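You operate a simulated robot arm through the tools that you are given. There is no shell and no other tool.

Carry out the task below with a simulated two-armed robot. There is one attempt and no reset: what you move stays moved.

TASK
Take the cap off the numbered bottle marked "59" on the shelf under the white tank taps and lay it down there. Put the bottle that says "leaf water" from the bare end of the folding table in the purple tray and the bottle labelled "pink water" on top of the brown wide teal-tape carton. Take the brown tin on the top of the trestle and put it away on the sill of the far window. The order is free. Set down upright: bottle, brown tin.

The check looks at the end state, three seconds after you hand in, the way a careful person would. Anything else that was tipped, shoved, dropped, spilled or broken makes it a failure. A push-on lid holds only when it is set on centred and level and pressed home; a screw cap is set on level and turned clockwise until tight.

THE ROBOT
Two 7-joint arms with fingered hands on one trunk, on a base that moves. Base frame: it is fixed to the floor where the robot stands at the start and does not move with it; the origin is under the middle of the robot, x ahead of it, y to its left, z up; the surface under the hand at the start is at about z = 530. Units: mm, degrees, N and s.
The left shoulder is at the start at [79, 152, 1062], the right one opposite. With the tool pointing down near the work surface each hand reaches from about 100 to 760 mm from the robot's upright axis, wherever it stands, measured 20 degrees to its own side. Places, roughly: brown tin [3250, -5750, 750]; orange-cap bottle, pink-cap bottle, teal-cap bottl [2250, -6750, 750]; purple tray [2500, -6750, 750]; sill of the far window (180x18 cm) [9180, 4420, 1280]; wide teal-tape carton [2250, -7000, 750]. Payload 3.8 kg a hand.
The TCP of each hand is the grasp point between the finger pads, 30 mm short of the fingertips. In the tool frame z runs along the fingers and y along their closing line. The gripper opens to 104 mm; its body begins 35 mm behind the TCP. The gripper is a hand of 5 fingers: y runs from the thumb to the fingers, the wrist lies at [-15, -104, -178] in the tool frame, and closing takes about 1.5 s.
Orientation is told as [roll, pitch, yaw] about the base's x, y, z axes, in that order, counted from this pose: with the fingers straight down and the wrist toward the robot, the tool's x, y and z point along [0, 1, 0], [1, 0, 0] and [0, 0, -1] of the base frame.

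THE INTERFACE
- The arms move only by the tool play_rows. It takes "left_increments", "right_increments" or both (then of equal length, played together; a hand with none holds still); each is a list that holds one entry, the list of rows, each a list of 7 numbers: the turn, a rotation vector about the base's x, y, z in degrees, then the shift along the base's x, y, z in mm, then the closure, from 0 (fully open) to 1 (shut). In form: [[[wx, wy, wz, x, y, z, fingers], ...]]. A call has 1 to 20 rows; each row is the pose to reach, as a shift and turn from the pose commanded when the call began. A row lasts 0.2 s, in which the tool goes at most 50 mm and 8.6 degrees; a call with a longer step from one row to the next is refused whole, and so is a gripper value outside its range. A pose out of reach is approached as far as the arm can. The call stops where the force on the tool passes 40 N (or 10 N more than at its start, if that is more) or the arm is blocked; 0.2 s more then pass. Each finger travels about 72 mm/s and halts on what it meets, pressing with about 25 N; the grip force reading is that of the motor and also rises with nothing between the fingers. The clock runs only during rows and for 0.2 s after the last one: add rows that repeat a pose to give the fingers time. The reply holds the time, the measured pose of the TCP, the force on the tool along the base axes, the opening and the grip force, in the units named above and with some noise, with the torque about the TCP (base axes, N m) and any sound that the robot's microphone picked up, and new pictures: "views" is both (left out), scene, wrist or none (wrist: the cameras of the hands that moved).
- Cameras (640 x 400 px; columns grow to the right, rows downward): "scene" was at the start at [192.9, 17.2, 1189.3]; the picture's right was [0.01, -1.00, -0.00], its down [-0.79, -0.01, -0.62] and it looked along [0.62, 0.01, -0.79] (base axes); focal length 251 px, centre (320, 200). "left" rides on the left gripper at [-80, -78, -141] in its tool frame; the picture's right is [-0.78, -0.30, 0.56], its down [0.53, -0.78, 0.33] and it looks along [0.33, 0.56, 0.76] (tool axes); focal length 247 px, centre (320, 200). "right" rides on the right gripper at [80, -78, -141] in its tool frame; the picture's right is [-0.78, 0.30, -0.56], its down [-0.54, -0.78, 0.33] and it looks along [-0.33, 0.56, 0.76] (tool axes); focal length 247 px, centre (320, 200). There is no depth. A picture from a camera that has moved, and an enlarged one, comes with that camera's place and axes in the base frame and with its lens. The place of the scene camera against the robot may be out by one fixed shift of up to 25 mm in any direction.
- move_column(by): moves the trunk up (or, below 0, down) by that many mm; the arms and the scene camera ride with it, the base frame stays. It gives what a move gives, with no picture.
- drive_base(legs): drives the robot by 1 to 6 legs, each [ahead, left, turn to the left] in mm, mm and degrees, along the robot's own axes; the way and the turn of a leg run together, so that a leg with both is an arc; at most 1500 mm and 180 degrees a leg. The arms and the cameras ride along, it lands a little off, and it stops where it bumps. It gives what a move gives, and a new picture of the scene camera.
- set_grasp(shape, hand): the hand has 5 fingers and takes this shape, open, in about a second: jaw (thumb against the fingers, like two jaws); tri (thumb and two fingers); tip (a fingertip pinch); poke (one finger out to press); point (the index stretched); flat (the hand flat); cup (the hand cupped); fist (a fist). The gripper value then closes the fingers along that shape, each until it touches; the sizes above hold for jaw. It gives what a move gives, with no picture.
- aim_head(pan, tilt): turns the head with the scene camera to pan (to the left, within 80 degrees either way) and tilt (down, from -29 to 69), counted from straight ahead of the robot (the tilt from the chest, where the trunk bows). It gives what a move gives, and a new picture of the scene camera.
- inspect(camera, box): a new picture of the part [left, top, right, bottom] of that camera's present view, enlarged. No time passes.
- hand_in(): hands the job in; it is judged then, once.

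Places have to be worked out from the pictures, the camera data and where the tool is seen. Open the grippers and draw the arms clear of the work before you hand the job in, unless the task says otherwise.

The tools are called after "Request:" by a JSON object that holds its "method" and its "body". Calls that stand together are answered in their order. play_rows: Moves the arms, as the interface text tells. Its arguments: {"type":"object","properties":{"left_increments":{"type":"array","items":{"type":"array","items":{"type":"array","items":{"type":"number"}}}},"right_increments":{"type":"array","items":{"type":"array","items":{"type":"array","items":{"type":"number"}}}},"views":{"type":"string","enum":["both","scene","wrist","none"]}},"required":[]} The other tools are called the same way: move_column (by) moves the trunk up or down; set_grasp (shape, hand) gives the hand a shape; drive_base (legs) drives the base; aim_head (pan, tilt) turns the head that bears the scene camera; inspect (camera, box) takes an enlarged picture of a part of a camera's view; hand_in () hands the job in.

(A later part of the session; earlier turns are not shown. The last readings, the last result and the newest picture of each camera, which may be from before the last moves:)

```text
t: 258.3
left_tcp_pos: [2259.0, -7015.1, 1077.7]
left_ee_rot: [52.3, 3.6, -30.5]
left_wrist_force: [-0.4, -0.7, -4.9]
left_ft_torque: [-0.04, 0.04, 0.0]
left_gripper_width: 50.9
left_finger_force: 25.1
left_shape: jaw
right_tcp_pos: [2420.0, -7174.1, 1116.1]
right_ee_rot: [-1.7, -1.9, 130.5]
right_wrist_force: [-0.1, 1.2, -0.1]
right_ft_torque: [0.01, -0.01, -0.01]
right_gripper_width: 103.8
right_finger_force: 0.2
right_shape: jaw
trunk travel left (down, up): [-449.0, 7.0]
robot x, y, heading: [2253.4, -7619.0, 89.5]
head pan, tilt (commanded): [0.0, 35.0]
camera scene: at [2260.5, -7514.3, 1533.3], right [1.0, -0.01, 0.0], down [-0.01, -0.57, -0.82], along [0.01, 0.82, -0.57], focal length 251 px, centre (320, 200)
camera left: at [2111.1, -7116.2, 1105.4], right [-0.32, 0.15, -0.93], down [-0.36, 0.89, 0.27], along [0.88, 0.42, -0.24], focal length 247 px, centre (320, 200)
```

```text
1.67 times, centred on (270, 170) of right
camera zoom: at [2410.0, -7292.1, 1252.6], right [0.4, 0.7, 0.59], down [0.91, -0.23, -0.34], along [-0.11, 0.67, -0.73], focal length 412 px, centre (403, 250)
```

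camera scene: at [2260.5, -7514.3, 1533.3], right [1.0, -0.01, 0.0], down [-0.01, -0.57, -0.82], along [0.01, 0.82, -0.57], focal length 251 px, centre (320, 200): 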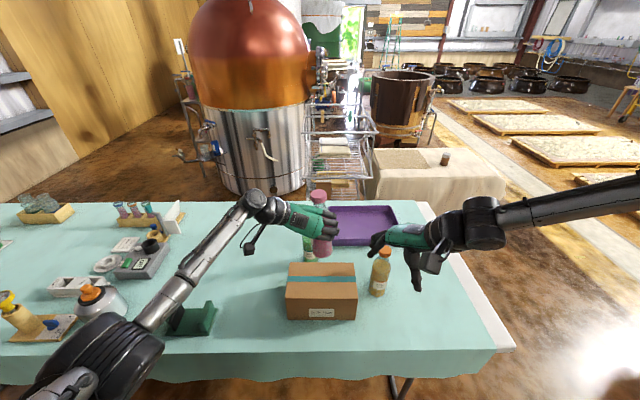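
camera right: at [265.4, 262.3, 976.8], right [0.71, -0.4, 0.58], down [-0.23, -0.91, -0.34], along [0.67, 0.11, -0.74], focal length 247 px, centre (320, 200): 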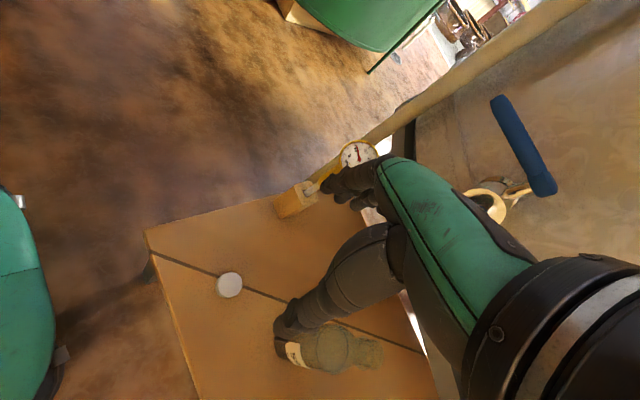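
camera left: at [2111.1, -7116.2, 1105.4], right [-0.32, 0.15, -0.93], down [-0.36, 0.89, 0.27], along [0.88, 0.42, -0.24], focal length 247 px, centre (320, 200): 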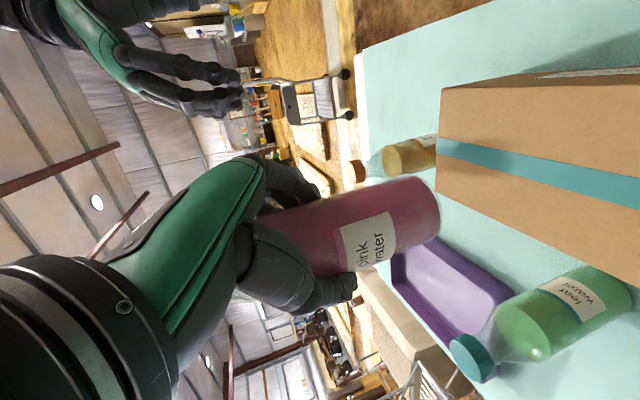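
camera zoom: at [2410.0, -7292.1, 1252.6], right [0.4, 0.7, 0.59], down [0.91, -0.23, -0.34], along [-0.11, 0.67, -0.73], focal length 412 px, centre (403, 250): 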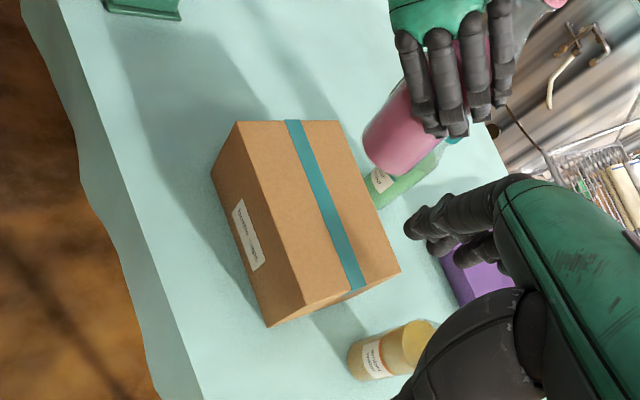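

The bottle hangs over the carton centre, leaning about 4.5° to −x. I correct the lean and lower it to just above the carton.

Request:
{"method": "play_rows", "body": {"left_increments": [[[-1, 2.2, 0, 0, 0, -20, 1], [-2, 4.5, 0, -3, -2, -42, 1], [-2, 4.5, 0, -5, -3, -64, 1], [-2, 4.5, 0, -5, -3, -85, 1], [-2, 4.5, 0, -5, -3, -103, 1], [-2, 4.5, 0, -5, -3, -115, 1], [-2, 4.5, 0, -5, -3, -115, 1]]]}}

Request:
{"method": "inspect", "body": {"camera": "scene", "box": [220, 160, 420, 330]}}

Request:
{"method": "inspect", "body": {"camera": "right", "box": [150, 50, 390, 290]}}

Request:
{"method": "inspect", "body": {"camera": "left", "box": [210, 130, 470, 340]}}

```text
t: 259.9
left_tcp_pos: [2255.8, -7019.5, 961.9]
left_ee_rot: [48.3, 6.5, -30.8]
left_wrist_force: [0.0, 0.8, -4.3]
left_ft_torque: [-0.03, 0.02, 0.0]
left_gripper_width: 50.9
left_finger_force: 25.2
left_shape: jaw
right_tcp_pos: [2420.0, -7173.9, 1115.8]
right_ee_rot: [-1.7, -1.9, 130.4]
right_wrist_force: [-0.2, -0.3, 0.4]
right_ft_torque: [-0.01, -0.02, 0.01]
right_gripper_width: 103.9
right_finger_force: 0.1
right_shape: jaw
trunk travel left (down, up): [-449.0, 7.0]
robot x, y, heading: [2259.2, -7616.0, 89.3]
head pan, tilt (commanded): [0.0, 35.0]
camera scene: at [2260.7, -7514.2, 1533.3], right [1.0, -0.01, 0.0], down [-0.01, -0.57, -0.82], along [0.01, 0.82, -0.57], focal length 251 px, centre (320, 200)
camera left: at [2110.5, -7117.1, 1005.1], right [-0.4, 0.12, -0.91], down [-0.34, 0.9, 0.26], along [0.85, 0.41, -0.32], focal length 247 px, centre (320, 200)
```

scene: 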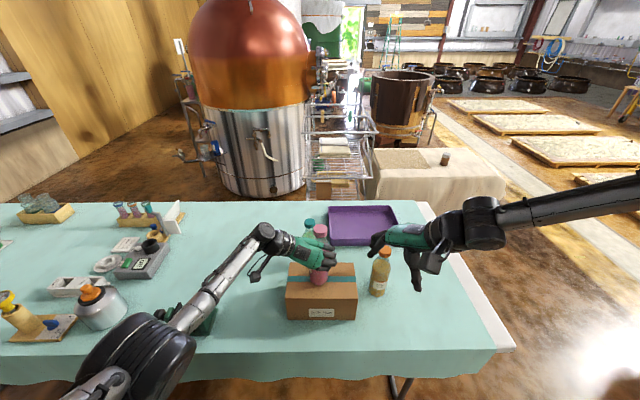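
left: 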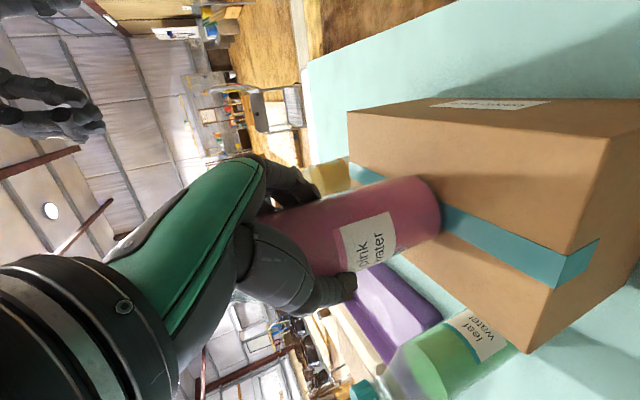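

```text
2.35 times, centred on (320, 245) of scene
camera zoom: at [2260.7, -7514.2, 1533.3], right [1.0, -0.01, 0.0], down [-0.01, -0.57, -0.82], along [0.01, 0.82, -0.57], focal length 591 px, centre (320, 94)
```

zoom: 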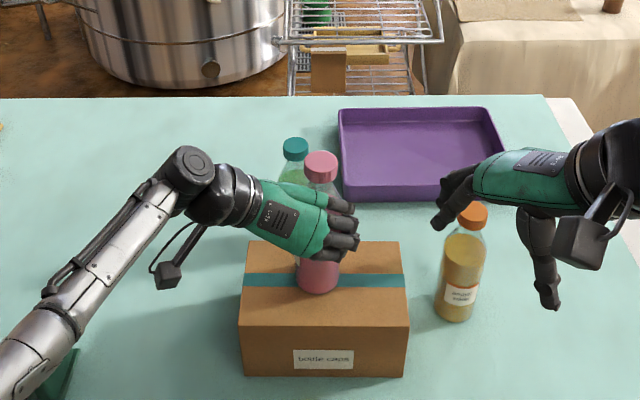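

```text
1.67 times, centred on (270, 170) of right
camera zoom: at [2410.2, -7292.0, 1252.6], right [0.4, 0.7, 0.59], down [0.91, -0.23, -0.34], along [-0.11, 0.67, -0.73], focal length 412 px, centre (403, 250)
```

zoom: 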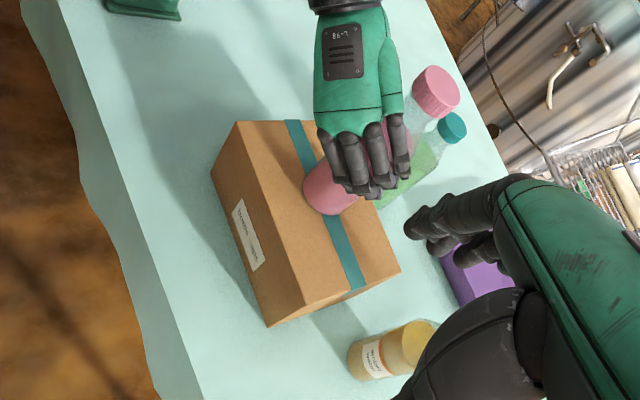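

```text
1.90 times, centred on (340, 235) of left
camera zoom: at [2110.5, -7117.1, 1005.1], right [-0.4, 0.12, -0.91], down [-0.34, 0.9, 0.26], along [0.85, 0.41, -0.32], focal length 470 px, centre (282, 133)
```

zoom: 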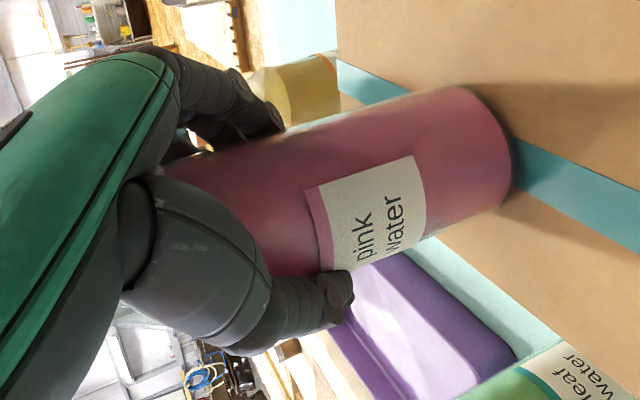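

The bottle is upright and its base is about 15 mm above the carton, well inside the edges. I lower it slowly.

Request:
{"method": "play_rows", "body": {"left_increments": [[[0, 0, 0, 0, 0, -3, 1], [0, 0, 0, 0, 0, -6, 1], [0, 0, 0, 0, 0, -9, 1], [0, 0, 0, 0, 0, -11, 1], [0, 0, 0, 0, 0, -11, 1]]], "views": "none"}}

Request:
{"method": "inspect", "body": {"camera": "left", "box": [210, 130, 470, 340]}}

```text
t: 261.1
left_tcp_pos: [2254.9, -7020.2, 957.7]
left_ee_rot: [48.8, 6.5, -30.7]
left_wrist_force: [-1.9, -0.9, 28.6]
left_ft_torque: [0.09, -0.64, 0.09]
left_gripper_width: 51.0
left_finger_force: 24.8
left_shape: jaw
right_tcp_pos: [2419.4, -7178.3, 1117.3]
right_ee_rot: [-1.7, -1.9, 130.4]
right_wrist_force: [-0.2, -0.5, 0.8]
right_ft_torque: [-0.02, 0.01, 0.01]
right_gripper_width: 104.0
right_finger_force: 0.1
right_shape: jaw
trunk travel left (down, up): [-449.0, 7.0]
robot x, y, heading: [2256.1, -7622.5, 89.5]
head pan, tilt (commanded): [0.0, 35.0]
```

```text
1.90 times, centred on (340, 235) of left
camera zoom: at [2110.4, -7119.8, 997.7], right [-0.39, 0.13, -0.91], down [-0.34, 0.9, 0.27], along [0.86, 0.41, -0.31], focal length 470 px, centre (282, 133)
```

zoom: 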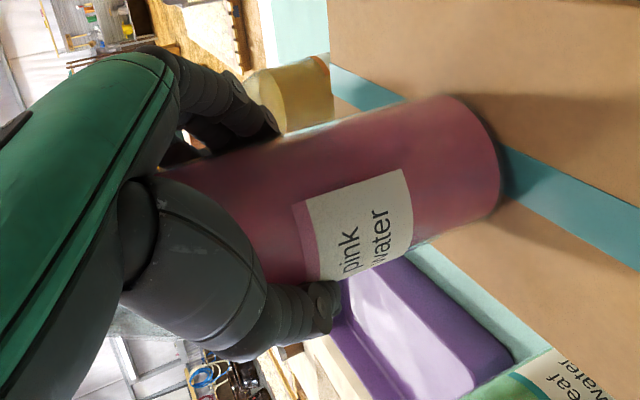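

The bottle is on the carton, pressing at 28 N. I ease up until the force is nearly gone, then open the hand slowly.

Request:
{"method": "play_rows", "body": {"left_increments": [[[0, 0, 0, 0, 0, 3, 1], [0, 0, 0, 0, 0, 6, 1], [0, 0, 0, 0, 0, 6, 1]]], "views": "none"}}

```text
t: 261.9
left_tcp_pos: [2254.6, -7020.3, 956.6]
left_ee_rot: [48.3, 6.5, -30.9]
left_wrist_force: [0.7, 1.2, 12.6]
left_ft_torque: [0.08, -0.42, 0.01]
left_gripper_width: 51.3
left_finger_force: 24.7
left_shape: jaw
right_tcp_pos: [2419.9, -7177.7, 1117.0]
right_ee_rot: [-1.6, -1.8, 130.4]
right_wrist_force: [-0.1, -0.6, 0.8]
right_ft_torque: [0.01, -0.01, -0.01]
right_gripper_width: 104.0
right_finger_force: 0.0
right_shape: jaw
trunk travel left (down, up): [-449.0, 7.0]
robot x, y, heading: [2255.5, -7615.7, 89.5]
head pan, tilt (commanded): [0.0, 35.0]
```

Request:
{"method": "play_rows", "body": {"left_increments": [[[0, 0, 0, 0, 0, 2, 1], [0, 0, 0, 0, 0, 2.5, 1], [0, 0, 0, 0, 0, 2.5, 1]]], "views": "none"}}

Request:
{"method": "inspect", "body": {"camera": "scene", "box": [250, 190, 400, 330]}}

```text
t: 262.7
left_tcp_pos: [2254.3, -7018.5, 959.8]
left_ee_rot: [48.2, 6.5, -30.7]
left_wrist_force: [0.3, -0.5, 1.4]
left_ft_torque: [-0.02, -0.25, -0.02]
left_gripper_width: 51.5
left_finger_force: 25.2
left_shape: jaw
right_tcp_pos: [2421.1, -7176.0, 1115.4]
right_ee_rot: [-1.6, -1.8, 130.4]
right_wrist_force: [0.2, 1.0, 0.2]
right_ft_torque: [-0.01, 0.01, -0.02]
right_gripper_width: 103.5
right_finger_force: 0.1
right_shape: jaw
trunk travel left (down, up): [-449.0, 7.0]
robot x, y, heading: [2256.0, -7621.0, 89.2]
head pan, tilt (commanded): [0.0, 35.0]
```

```text
2.86 times, centred on (325, 260) of scene
camera zoom: at [2260.8, -7515.4, 1533.4], right [1.0, -0.01, 0.0], down [-0.01, -0.57, -0.82], along [0.01, 0.82, -0.57], focal length 718 px, centre (306, 29)
```

zoom: 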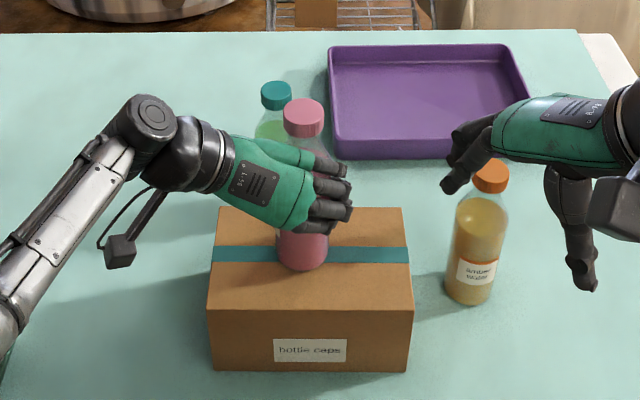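

The carton now carries the bottle's weight and it stands upright. I open the left hand slowly.

Request:
{"method": "play_rows", "body": {"left_increments": [[[0, 0, 0, 0, 0, 0, 0.8], [0, 0, 0, 0, 0, 0, 0.65], [0, 0, 0, 0, 0, 0, 0.55], [0, 0, 0, 0, 0, 0, 0.45], [0, 0, 0, 0, 0, 0, 0.35], [0, 0, 0, 0, 0, 0, 0.2], [0, 0, 0, 0, 0, 0, 0.1], [0, 0, 0, 0, 0, 0, 0], [0, 0, 0, 0, 0, 0, 0]]]}}

Request:
{"method": "inspect", "body": {"camera": "scene", "box": [250, 190, 400, 330]}}

```text
t: 264.7
left_tcp_pos: [2254.1, -7019.8, 959.4]
left_ee_rot: [48.3, 6.5, -30.8]
left_wrist_force: [-0.7, -0.6, 0.6]
left_ft_torque: [0.02, -0.01, 0.0]
left_gripper_width: 103.4
left_finger_force: 0.0
left_shape: jaw
right_tcp_pos: [2420.9, -7176.3, 1116.3]
right_ee_rot: [-1.6, -1.8, 130.4]
right_wrist_force: [0.1, 0.0, -0.3]
right_ft_torque: [0.0, -0.03, 0.02]
right_gripper_width: 103.9
right_finger_force: 0.0
right_shape: jaw
trunk travel left (down, up): [-449.0, 7.0]
robot x, y, heading: [2255.2, -7622.8, 89.4]
head pan, tilt (commanded): [0.0, 35.0]
camera scene: at [2260.7, -7515.2, 1533.4], right [1.0, -0.01, 0.0], down [-0.01, -0.57, -0.82], along [0.01, 0.82, -0.57], focal length 251 px, centre (320, 200)
camera left: at [2109.7, -7117.7, 1002.9], right [-0.4, 0.12, -0.91], down [-0.34, 0.9, 0.26], along [0.85, 0.41, -0.32], focal length 247 px, centre (320, 200)
```

scene: 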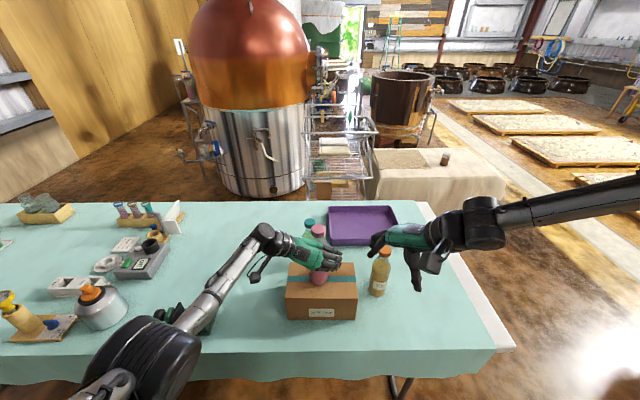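
left: 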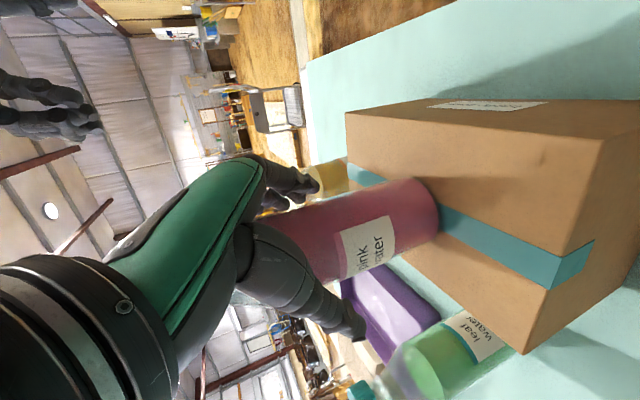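

```text
2.86 times, centred on (325, 260) of scene
camera zoom: at [2260.7, -7515.2, 1533.4], right [1.0, -0.01, 0.0], down [-0.01, -0.57, -0.82], along [0.01, 0.82, -0.57], focal length 718 px, centre (306, 29)
```

zoom: 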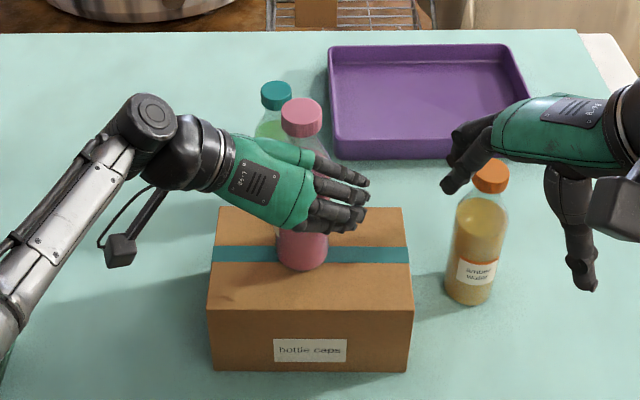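

The pink bottle stands by itself on the carton. I withdraw the left hand back along its fingers and then up.

Request:
{"method": "play_rows", "body": {"left_increments": [[[0, 0, 0, -8, -17, 17, 0], [0, 0, 0, -17, -36, 35, 0], [0, 0, 0, -27, -57, 56, 0], [0, 0, 0, -37, -80, 78, 0], [0, 0, 0, -52, -105, 105, 0], [0, 0, 0, -75, -130, 135, 0], [0, 0, 0, -100, -150, 165, 0], [0, 0, 0, -125, -160, 195, 0], [0, 0, 0, -140, -165, 220, 0], [0, 0, 0, -140, -165, 220, 0]]]}}

Request:
{"method": "inspect", "body": {"camera": "scene", "box": [250, 190, 400, 330]}}

```text
t: 266.9
left_tcp_pos: [2113.2, -7183.5, 1178.9]
left_ee_rot: [48.3, 6.4, -30.9]
left_wrist_force: [-0.1, -0.1, 0.6]
left_ft_torque: [0.02, -0.04, 0.01]
left_gripper_width: 103.4
left_finger_force: 0.2
left_shape: jaw
right_tcp_pos: [2420.3, -7174.4, 1116.5]
right_ee_rot: [-1.6, -1.8, 130.3]
right_wrist_force: [0.0, 0.3, -1.0]
right_ft_torque: [-0.01, 0.0, -0.01]
right_gripper_width: 104.0
right_finger_force: 0.1
right_shape: jaw
trunk travel left (down, up): [-449.0, 7.0]
robot x, y, heading: [2255.2, -7622.2, 89.3]
head pan, tilt (commanded): [0.0, 35.0]
camera scene: at [2260.9, -7515.1, 1533.4], right [1.0, -0.01, 0.0], down [-0.01, -0.57, -0.82], along [0.01, 0.82, -0.57], focal length 251 px, centre (320, 200)
camera left: at [1969.3, -7282.3, 1222.3], right [-0.4, 0.12, -0.91], down [-0.34, 0.9, 0.26], along [0.85, 0.41, -0.32], focal length 247 px, centre (320, 200)
```

scene: 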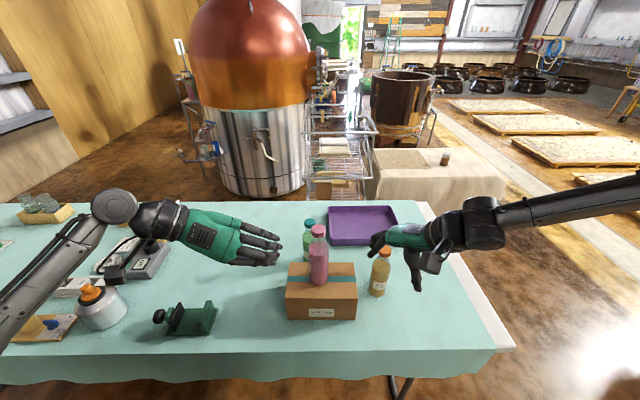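
left: 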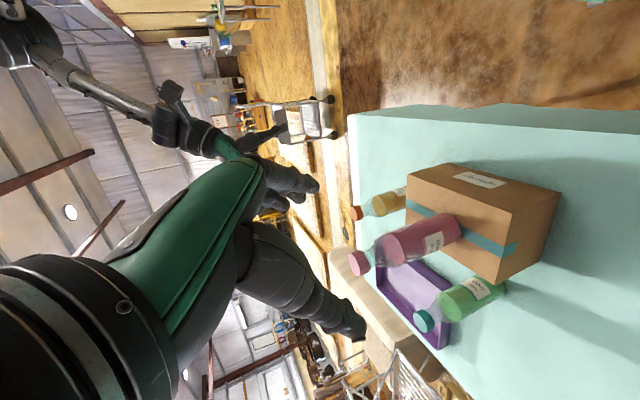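

```text
2.86 times, centred on (325, 260) of scene
camera zoom: at [2260.9, -7515.1, 1533.4], right [1.0, -0.01, 0.0], down [-0.01, -0.57, -0.82], along [0.01, 0.82, -0.57], focal length 718 px, centre (306, 29)
```

zoom: 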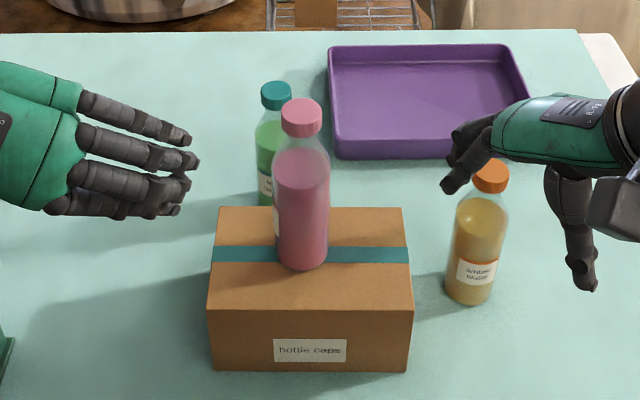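

The pink bottle stands safely on the carton. For the leaf bottle I will grip its cap from straight above with the left hand, wrist to the left, so I first turn the hand to point down.

Request:
{"method": "play_rows", "body": {"left_increments": [[[-6.1, 0.9, 4, 0, 0, 0, 0], [-12.2, 1.8, 7.9, 0, 0, 0, 0], [-18.3, 2.7, 11.9, 0, 0, 0, 0], [-24.4, 3.6, 15.8, 0, 0, 0, 0], [-30.5, 4.5, 19.8, 0, 0, 0, 0], [-36.6, 5.4, 23.8, 0, 0, 0, 0], [-42.7, 6.3, 27.7, 0, 0, 0, 0], [-48.8, 7.15, 31.7, 0, 0, 0, 0], [-48.8, 7.15, 31.7, 0, 0, 0, 0]]]}}

```text
t: 268.9
left_tcp_pos: [2114.4, -7184.7, 1179.4]
left_ee_rot: [-0.1, 0.1, 0.1]
left_wrist_force: [-0.2, -0.8, 0.0]
left_ft_torque: [0.0, -0.04, -0.02]
left_gripper_width: 103.9
left_finger_force: 0.0
left_shape: jaw
right_tcp_pos: [2420.5, -7176.3, 1115.4]
right_ee_rot: [-1.6, -1.8, 130.4]
right_wrist_force: [0.0, -0.4, 0.4]
right_ft_torque: [0.01, -0.05, -0.03]
right_gripper_width: 103.8
right_finger_force: 0.0
right_shape: jaw
trunk travel left (down, up): [-449.0, 7.0]
robot x, y, heading: [2258.9, -7614.8, 89.3]
head pan, tilt (commanded): [0.0, 35.0]
camera scene: at [2260.6, -7515.2, 1533.4], right [1.0, -0.01, 0.0], down [-0.01, -0.57, -0.82], along [0.01, 0.82, -0.57], focal length 251 px, centre (320, 200)
camera left: at [2036.5, -7264.5, 1321.5], right [-0.3, -0.78, -0.55], down [-0.78, 0.53, -0.33], along [0.55, 0.33, -0.76], focal length 247 px, centre (320, 200)
```

scene: 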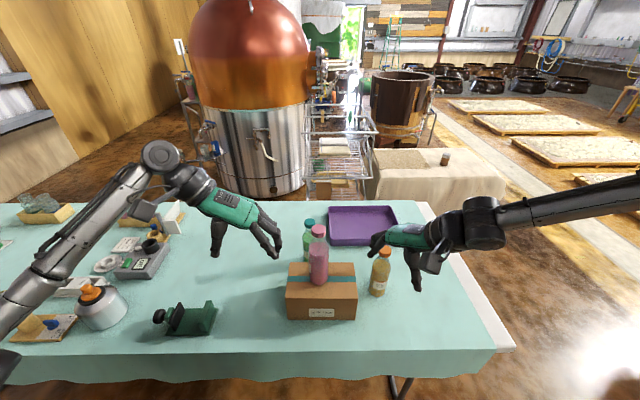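
left: 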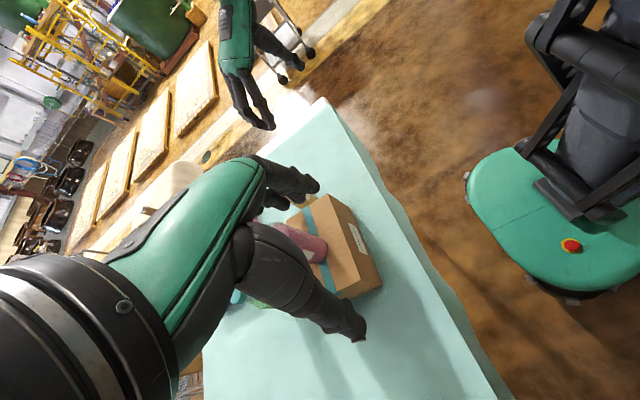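

The left hand points down with its wrist to the left. I drive forward 130 mm to bring the leaf bottle within reach.

Request:
{"method": "drive_base", "body": {"legs": [[130, 0, 0]]}}

Request:
{"method": "play_rows", "body": {"left_increments": [[[0, 0, 0, 10, 40, 0, 0], [0, 0, 0, 25, 80, 0, 0], [0, 0, 0, 45, 120, 0, 0], [0, 0, 0, 65, 160, 0, 0], [0, 0, 0, 90, 195, -10, 0], [0, 0, 0, 112, 218, -30, 0], [0, 0, 0, 112, 218, -50, 0], [0, 0, 0, 112, 218, -50, 0]]]}}

Request:
{"method": "inspect", "body": {"camera": "left", "box": [150, 100, 450, 380]}}

```text
t: 270.2
left_tcp_pos: [2115.8, -7058.5, 1180.9]
left_ee_rot: [0.1, 0.2, 0.1]
left_wrist_force: [-0.2, 0.4, 0.5]
left_ft_torque: [-0.01, -0.02, 0.01]
left_gripper_width: 103.6
left_finger_force: 0.1
left_shape: jaw
right_tcp_pos: [2421.1, -7048.9, 1117.0]
right_ee_rot: [-1.7, -1.9, 130.5]
right_wrist_force: [-0.5, -0.7, 0.3]
right_ft_torque: [0.04, -0.01, -0.01]
right_gripper_width: 104.0
right_finger_force: 0.0
right_shape: jaw
trunk travel left (down, up): [-449.0, 7.0]
robot x, y, heading: [2252.4, -7492.9, 89.2]
head pan, tilt (commanded): [0.0, 35.0]
camera scene: at [2262.0, -7390.5, 1533.7], right [1.0, -0.01, 0.0], down [-0.01, -0.57, -0.82], along [0.01, 0.82, -0.57], focal length 251 px, centre (320, 200)
```

scene: 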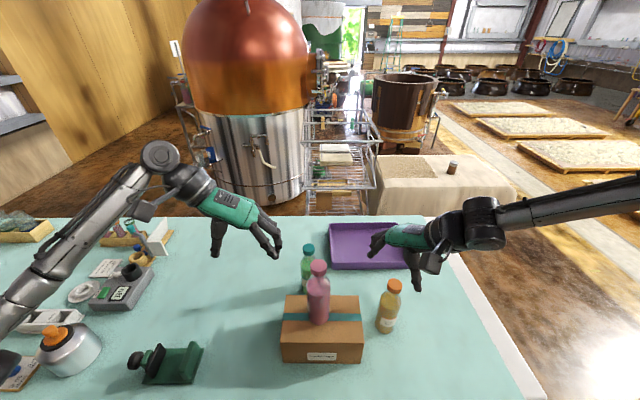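

```text
t: 272.0
left_tcp_pos: [2221.4, -6879.1, 1140.7]
left_ee_rot: [0.0, 0.2, 0.0]
left_wrist_force: [0.1, 0.3, 0.5]
left_ft_torque: [0.0, 0.02, 0.02]
left_gripper_width: 103.7
left_finger_force: 0.1
left_shape: jaw
left hand out of reach, approached as far as the arm can: row 5, 6, 7, 8
right_tcp_pos: [2421.8, -7047.0, 1115.4]
right_ee_rot: [-1.6, -1.8, 130.5]
right_wrist_force: [-1.0, 0.2, 0.1]
right_ft_torque: [0.01, -0.01, -0.02]
right_gripper_width: 103.8
right_finger_force: 0.0
right_shape: jaw
trunk travel left (down, up): [-449.0, 7.0]
robot x, y, heading: [2259.6, -7492.9, 89.4]
head pan, tilt (commanded): [0.0, 35.0]
camera scene: at [2263.1, -7386.7, 1533.4], right [1.0, -0.01, 0.0], down [-0.01, -0.57, -0.82], along [0.01, 0.82, -0.57], focal length 251 px, centre (320, 200)
camera left: at [2141.9, -6959.3, 1281.9], right [-0.3, -0.78, -0.56], down [-0.78, 0.53, -0.33], along [0.55, 0.33, -0.76], focal length 247 px, centre (320, 200)
```

scene: 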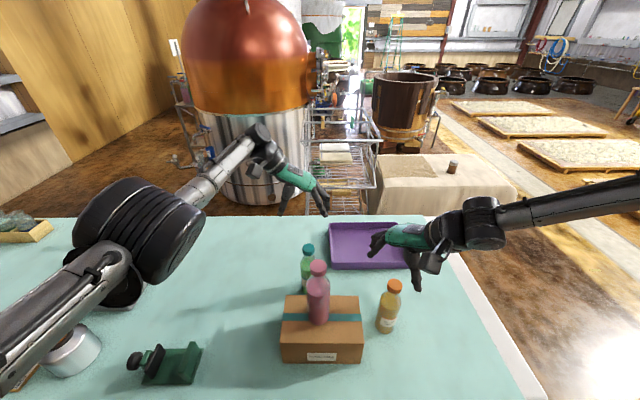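
left: 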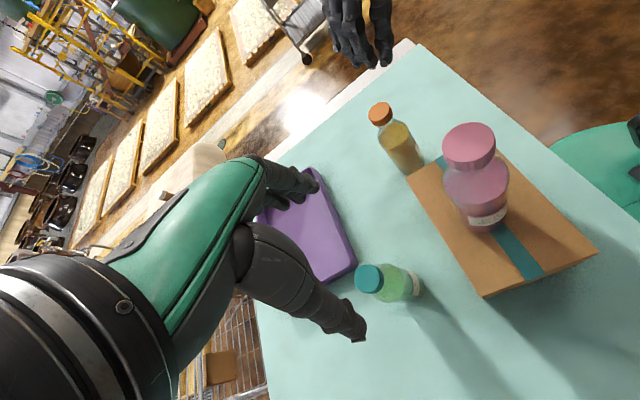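

```text
1.43 times, centred on (300, 240) of left
camera zoom: at [2141.9, -6959.3, 1281.9], right [-0.3, -0.78, -0.56], down [-0.78, 0.53, -0.33], along [0.55, 0.33, -0.76], focal length 353 px, centre (349, 143)
```

zoom: 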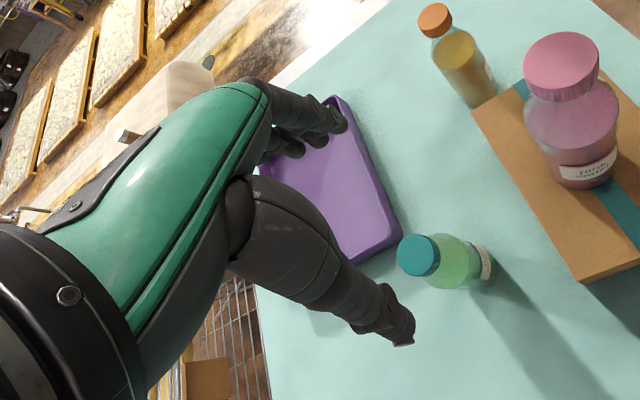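

The arm runs out of reach about 40 mm short at this height, and the leaf cap is confirmed at (2227, −6838). I raise the right hand and lower the trunk 150 mm to gain reach.

Request:
{"method": "play_rows", "body": {"right_increments": [[[0, 0, 0, 5, -10, 40, 0], [0, 0, 0, 10, -20, 80, 0], [0, 0, 0, 15, -30, 110, 0], [0, 0, 0, 15, -30, 110, 0]]], "views": "none"}}

Request:
{"method": "move_column", "body": {"by": -150}}

Request:
{"method": "inspect", "body": {"camera": "left", "box": [150, 100, 450, 380]}}

```text
t: 273.0
left_tcp_pos: [2217.4, -6879.5, 1139.2]
left_ee_rot: [-0.1, 0.0, 0.0]
left_wrist_force: [0.1, -0.3, 1.0]
left_ft_torque: [0.0, 0.02, 0.02]
left_gripper_width: 104.0
left_finger_force: 0.0
left_shape: jaw
right_tcp_pos: [2436.2, -7076.0, 1227.5]
right_ee_rot: [-1.6, -1.7, 130.7]
right_wrist_force: [-0.5, -0.1, -0.3]
right_ft_torque: [0.0, -0.02, 0.0]
right_gripper_width: 103.5
right_finger_force: 0.0
right_shape: jaw
trunk travel left (down, up): [-449.0, 7.0]
robot x, y, heading: [2257.7, -7493.0, 89.4]
head pan, tilt (commanded): [0.0, 35.0]
```

```text
t: 274.8
left_tcp_pos: [2219.6, -6881.5, 989.9]
left_ee_rot: [0.0, 0.0, 0.2]
left_wrist_force: [-0.5, 0.4, 0.5]
left_ft_torque: [0.03, 0.03, 0.02]
left_gripper_width: 103.8
left_finger_force: 0.0
left_shape: jaw
right_tcp_pos: [2436.0, -7077.1, 1076.5]
right_ee_rot: [-1.5, -1.8, 130.6]
right_wrist_force: [-0.1, -1.1, 0.1]
right_ft_torque: [-0.01, 0.03, 0.01]
right_gripper_width: 103.8
right_finger_force: 0.1
right_shape: jaw
trunk travel left (down, up): [-299.0, 157.0]
robot x, y, heading: [2257.8, -7490.9, 89.3]
head pan, tilt (commanded): [0.0, 35.0]
```

```text
1.43 times, centred on (300, 240) of left
camera zoom: at [2141.1, -6961.9, 1131.2], right [-0.3, -0.78, -0.56], down [-0.78, 0.53, -0.33], along [0.55, 0.33, -0.76], focal length 353 px, centre (349, 143)
```

zoom: 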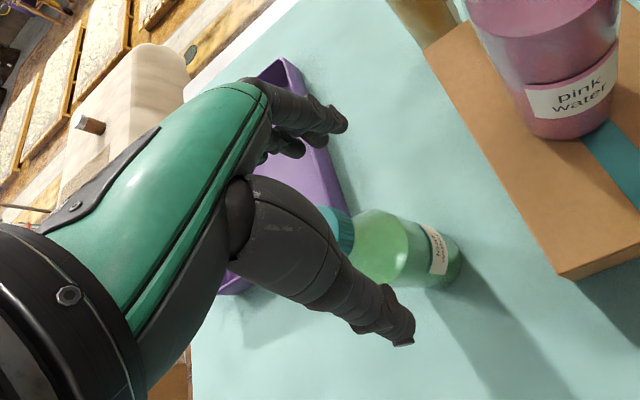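

The hand is at z≈990 with fingertips just above cap height. I move it over the leaf cap.

Request:
{"method": "play_rows", "body": {"left_increments": [[[0, 0, 0, 3, 15, 4, 0], [0, 0, 0, 6, 30, 4, 0], [0, 0, 0, 8, 43, 4, 0], [0, 0, 0, 8, 43, 4, 0]]]}}

Request:
{"method": "inspect", "body": {"camera": "left", "box": [200, 130, 440, 370]}}

Request:
{"method": "inspect", "body": {"camera": "scene", "box": [250, 150, 400, 330]}}

```text
t: 275.8
left_tcp_pos: [2223.8, -6859.8, 992.3]
left_ee_rot: [-0.1, 0.0, 0.0]
left_wrist_force: [0.5, -0.2, 0.2]
left_ft_torque: [0.01, 0.02, 0.02]
left_gripper_width: 103.9
left_finger_force: 0.1
left_shape: jaw
left hand out of reach, approached as far as the arm can: row 2, 3, 4
right_tcp_pos: [2436.3, -7075.6, 1076.3]
right_ee_rot: [-1.6, -1.8, 130.6]
right_wrist_force: [0.3, 0.1, -0.4]
right_ft_torque: [0.01, 0.01, 0.01]
right_gripper_width: 103.8
right_finger_force: 0.1
right_shape: jaw
trunk travel left (down, up): [-299.0, 157.0]
robot x, y, heading: [2258.9, -7493.0, 89.4]
head pan, tilt (commanded): [0.0, 35.0]
camera scene: at [2262.6, -7357.6, 1374.1], right [1.0, -0.01, 0.0], down [-0.01, -0.63, -0.78], along [0.01, 0.78, -0.63], focal length 251 px, centre (320, 200)
camera left: at [2145.8, -6939.8, 1134.9], right [-0.3, -0.78, -0.56], down [-0.78, 0.53, -0.33], along [0.55, 0.33, -0.76], focal length 247 px, centre (320, 200)
```

scene: 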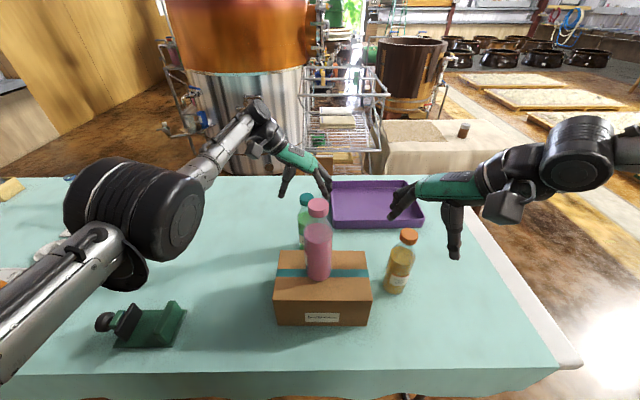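
left: 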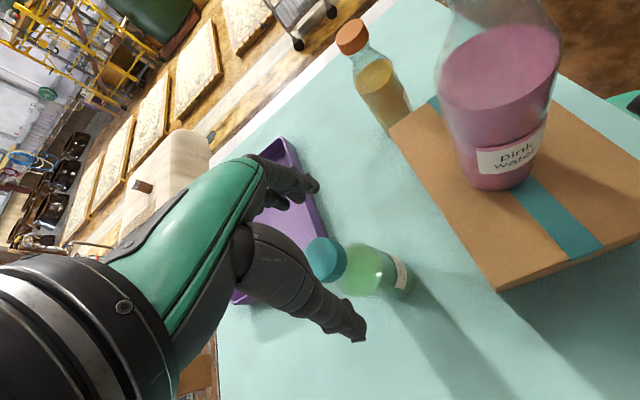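

```text
1.67 times, centred on (320, 250) of left
camera zoom: at [2145.8, -6939.8, 1134.9], right [-0.3, -0.78, -0.56], down [-0.78, 0.53, -0.33], along [0.55, 0.33, -0.76], focal length 412 px, centre (320, 117)
```

zoom: 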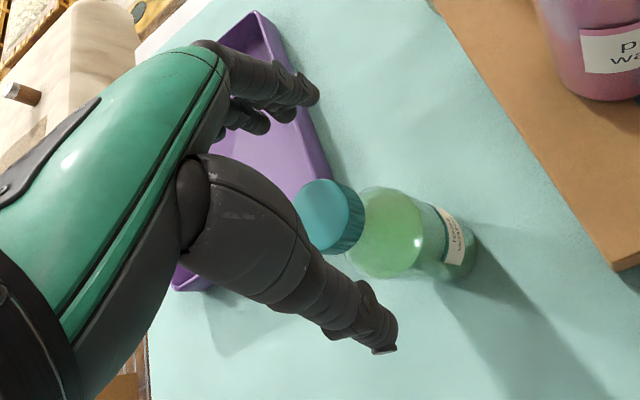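

```text
2.22 times, centred on (325, 240) of scene
camera zoom: at [2262.6, -7357.6, 1374.1], right [1.0, -0.01, 0.0], down [-0.01, -0.63, -0.78], along [0.01, 0.78, -0.63], focal length 558 px, centre (309, 111)
```

zoom: 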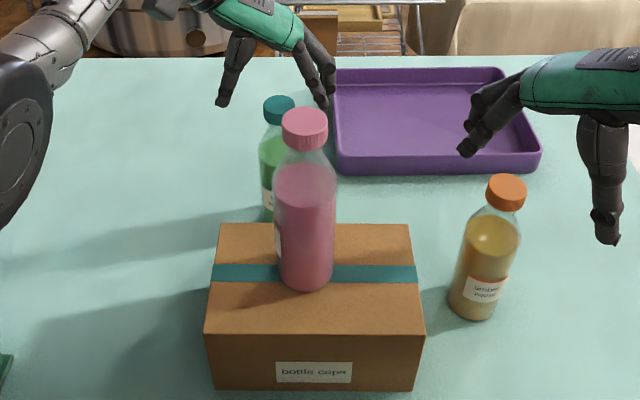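

The leaf cap is at (2230, −6835), and the hand is 25 mm short with the table edge still well ahead of the base. I drive forward 27 mm.

Request:
{"method": "drive_base", "body": {"legs": [[27, 0, 0]]}}

Request:
{"method": "inspect", "body": {"camera": "left", "box": [200, 130, 440, 370]}}

```text
t: 276.6
left_tcp_pos: [2223.5, -6838.9, 997.3]
left_ee_rot: [0.4, 0.1, 0.0]
left_wrist_force: [0.8, -1.0, 0.3]
left_ft_torque: [0.03, 0.01, -0.01]
left_gripper_width: 103.8
left_finger_force: 0.2
left_shape: jaw
right_tcp_pos: [2435.9, -7055.9, 1077.9]
right_ee_rot: [-1.8, -1.9, 130.5]
right_wrist_force: [0.4, -0.4, 0.2]
right_ft_torque: [0.04, 0.03, -0.02]
right_gripper_width: 104.0
right_finger_force: 0.0
right_shape: jaw
trunk travel left (down, up): [-299.0, 157.0]
robot x, y, heading: [2262.5, -7464.1, 89.4]
head pan, tilt (commanded): [0.0, 35.0]
camera scene: at [2262.6, -7338.0, 1375.0], right [1.0, -0.01, 0.0], down [-0.01, -0.62, -0.78], along [0.01, 0.78, -0.62], focal length 251 px, centre (320, 200)
```

scene: 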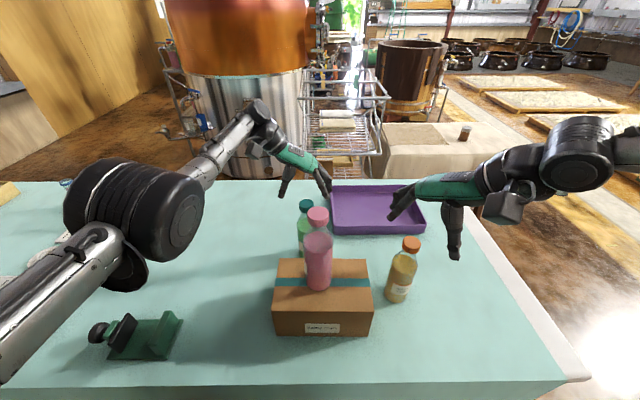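

```text
1.67 times, centred on (320, 250) of left
camera zoom: at [2145.8, -6918.9, 1138.3], right [-0.3, -0.77, -0.56], down [-0.78, 0.54, -0.33], along [0.55, 0.34, -0.76], focal length 412 px, centre (320, 117)
```

zoom: 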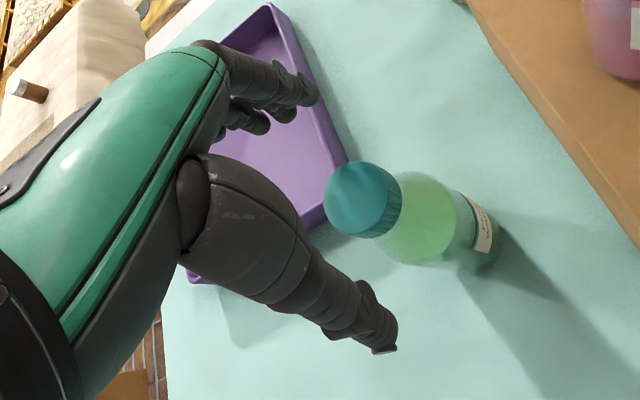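

The cap is at (2230.5, −6834.5) and the TCP at (2223.5, −6839). I centre the hand and lower it around the cap.

Request:
{"method": "play_rows", "body": {"left_increments": [[[0, 0, 0, 7, 4, -5, 0], [0, 0, 0, 7, 4, -18, 0], [0, 0, 0, 7, 4, -32, 0], [0, 0, 0, 7, 4, -46, 0], [0, 0, 0, 7, 4, -57, 0], [0, 0, 0, 7, 4, -57, 0]]]}}

Request:
{"method": "inspect", "body": {"camera": "left", "box": [200, 130, 440, 370]}}

Request:
{"method": "inspect", "body": {"camera": "scene", "box": [240, 120, 420, 260]}}

```text
t: 278.0
left_tcp_pos: [2229.3, -6843.6, 937.1]
left_ee_rot: [0.0, 0.1, 0.0]
left_wrist_force: [0.2, -0.6, 0.3]
left_ft_torque: [0.01, 0.0, 0.0]
left_gripper_width: 103.8
left_finger_force: 0.0
left_shape: jaw
left hand out of reach, approached as far as the arm can: row 1, 2, 3, 4, 5, 6
right_tcp_pos: [2435.6, -7049.7, 1075.5]
right_ee_rot: [-1.6, -1.8, 130.4]
right_wrist_force: [0.1, -0.1, -0.6]
right_ft_torque: [0.01, -0.03, 0.0]
right_gripper_width: 103.7
right_finger_force: 0.0
right_shape: jaw
trunk travel left (down, up): [-299.0, 157.0]
robot x, y, heading: [2254.2, -7471.1, 89.6]
head pan, tilt (commanded): [0.0, 35.0]
camera scene: at [2262.7, -7331.1, 1374.1], right [1.0, -0.01, 0.0], down [-0.01, -0.63, -0.78], along [0.01, 0.78, -0.63], focal length 251 px, centre (320, 200)
camera left: at [2151.6, -6921.7, 1078.3], right [-0.3, -0.78, -0.56], down [-0.78, 0.53, -0.33], along [0.55, 0.33, -0.76], focal length 247 px, centre (320, 200)
```

scene: 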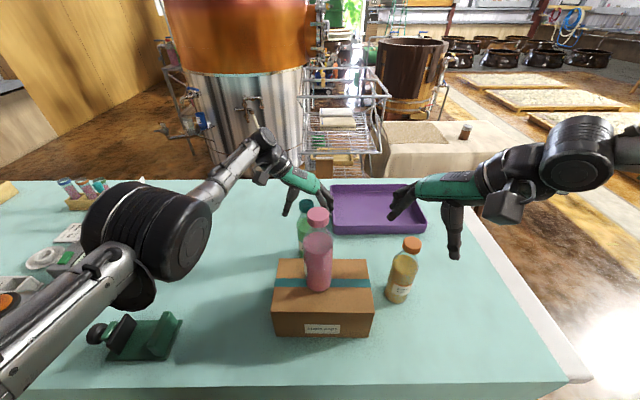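
left: 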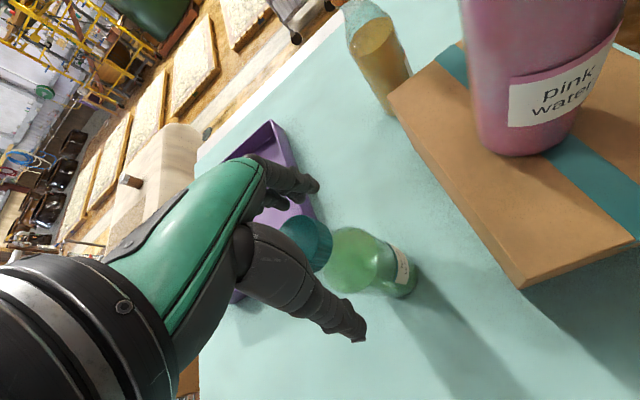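

```text
1.67 times, centred on (320, 250) of left
camera zoom: at [2151.6, -6921.7, 1078.3], right [-0.3, -0.78, -0.56], down [-0.78, 0.53, -0.33], along [0.55, 0.33, -0.76], focal length 412 px, centre (320, 117)
```

zoom: 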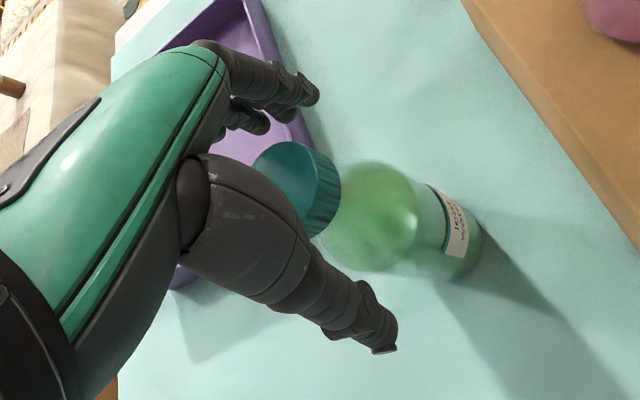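

```text
2.86 times, centred on (330, 190) of scene
camera zoom: at [2262.7, -7331.1, 1374.1], right [1.0, -0.01, 0.0], down [-0.01, -0.63, -0.78], along [0.01, 0.78, -0.63], focal length 718 px, centre (291, 229)
```

zoom: 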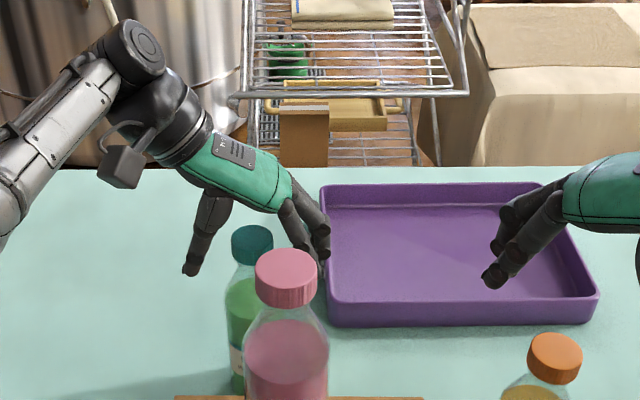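

The cap sits at the grasp point, with its top level with the TCP. I close the left hand on it.

Request:
{"method": "play_rows", "body": {"left_increments": [[[0, 0, 0, 0, 0, 0, 0.25], [0, 0, 0, 0, 0, 0, 0.4], [0, 0, 0, 0, 0, 0, 0.5], [0, 0, 0, 0, 0, 0, 0.6], [0, 0, 0, 0, 0, 0, 0.7], [0, 0, 0, 0, 0, 0, 0.8], [0, 0, 0, 0, 0, 0, 1], [0, 0, 0, 0, 0, 0, 1], [0, 0, 0, 0, 0, 0, 1]]]}}

Request:
{"method": "inspect", "body": {"camera": "left", "box": [200, 130, 440, 370]}}

Request:
{"method": "inspect", "body": {"camera": "scene", "box": [240, 120, 420, 260]}}

```text
t: 280.0
left_tcp_pos: [2229.9, -6841.5, 936.8]
left_ee_rot: [0.0, 0.0, 0.0]
left_wrist_force: [-1.2, 0.2, 1.7]
left_ft_torque: [-0.02, 0.03, 0.02]
left_gripper_width: 39.8
left_finger_force: 25.3
left_shape: jaw
right_tcp_pos: [2435.9, -7050.6, 1076.9]
right_ee_rot: [-1.6, -1.8, 130.5]
right_wrist_force: [-0.1, 0.1, 0.4]
right_ft_torque: [0.02, 0.01, 0.01]
right_gripper_width: 103.6
right_finger_force: 0.1
right_shape: jaw
trunk travel left (down, up): [-299.0, 157.0]
robot x, y, heading: [2257.2, -7467.4, 89.7]
head pan, tilt (commanded): [0.0, 35.0]
camera scene: at [2262.5, -7331.6, 1374.2], right [1.0, -0.01, 0.0], down [-0.01, -0.63, -0.78], along [0.01, 0.78, -0.63], focal length 251 px, centre (320, 200)
camera left: at [2151.4, -6922.0, 1078.8], right [-0.3, -0.78, -0.56], down [-0.78, 0.53, -0.33], along [0.55, 0.33, -0.76], focal length 247 px, centre (320, 200)
```

scene: 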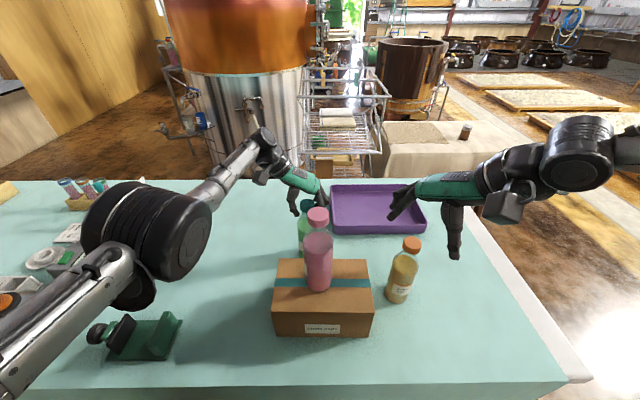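
left: 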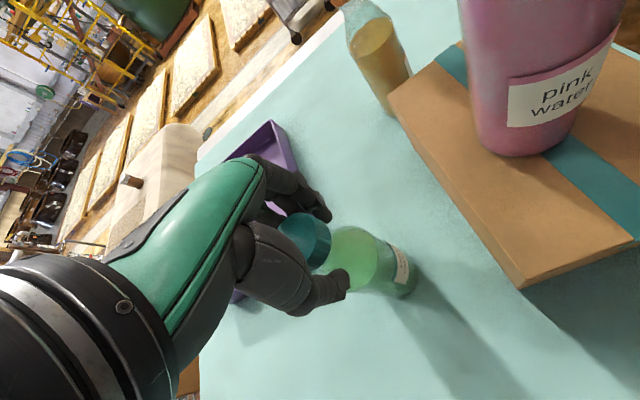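

```text
1.67 times, centred on (320, 250) of left
camera zoom: at [2151.4, -6922.0, 1078.8], right [-0.3, -0.78, -0.56], down [-0.78, 0.53, -0.33], along [0.55, 0.33, -0.76], focal length 412 px, centre (320, 117)
```

zoom: 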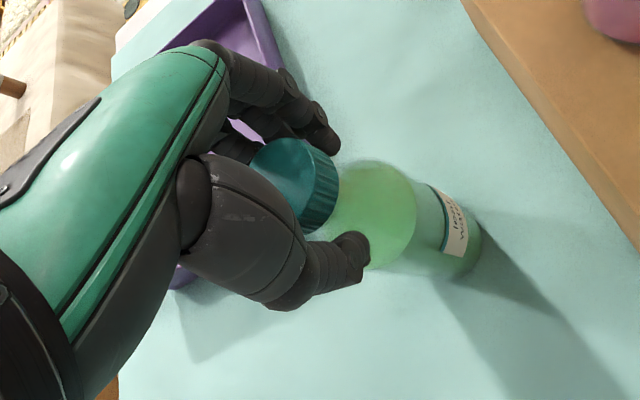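

```text
2.86 times, centred on (330, 190) of scene
camera zoom: at [2262.5, -7331.6, 1374.2], right [1.0, -0.01, 0.0], down [-0.01, -0.63, -0.78], along [0.01, 0.78, -0.63], focal length 718 px, centre (291, 229)
```

zoom: 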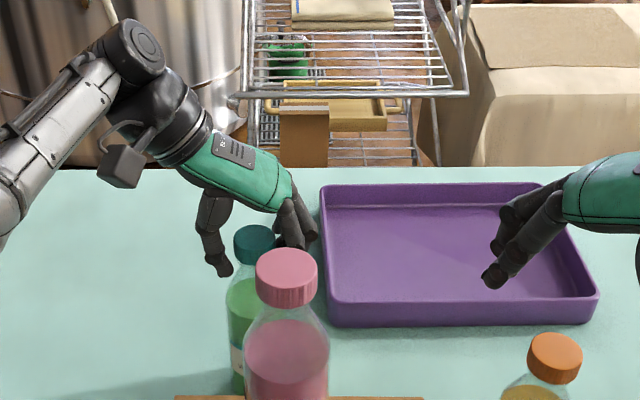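

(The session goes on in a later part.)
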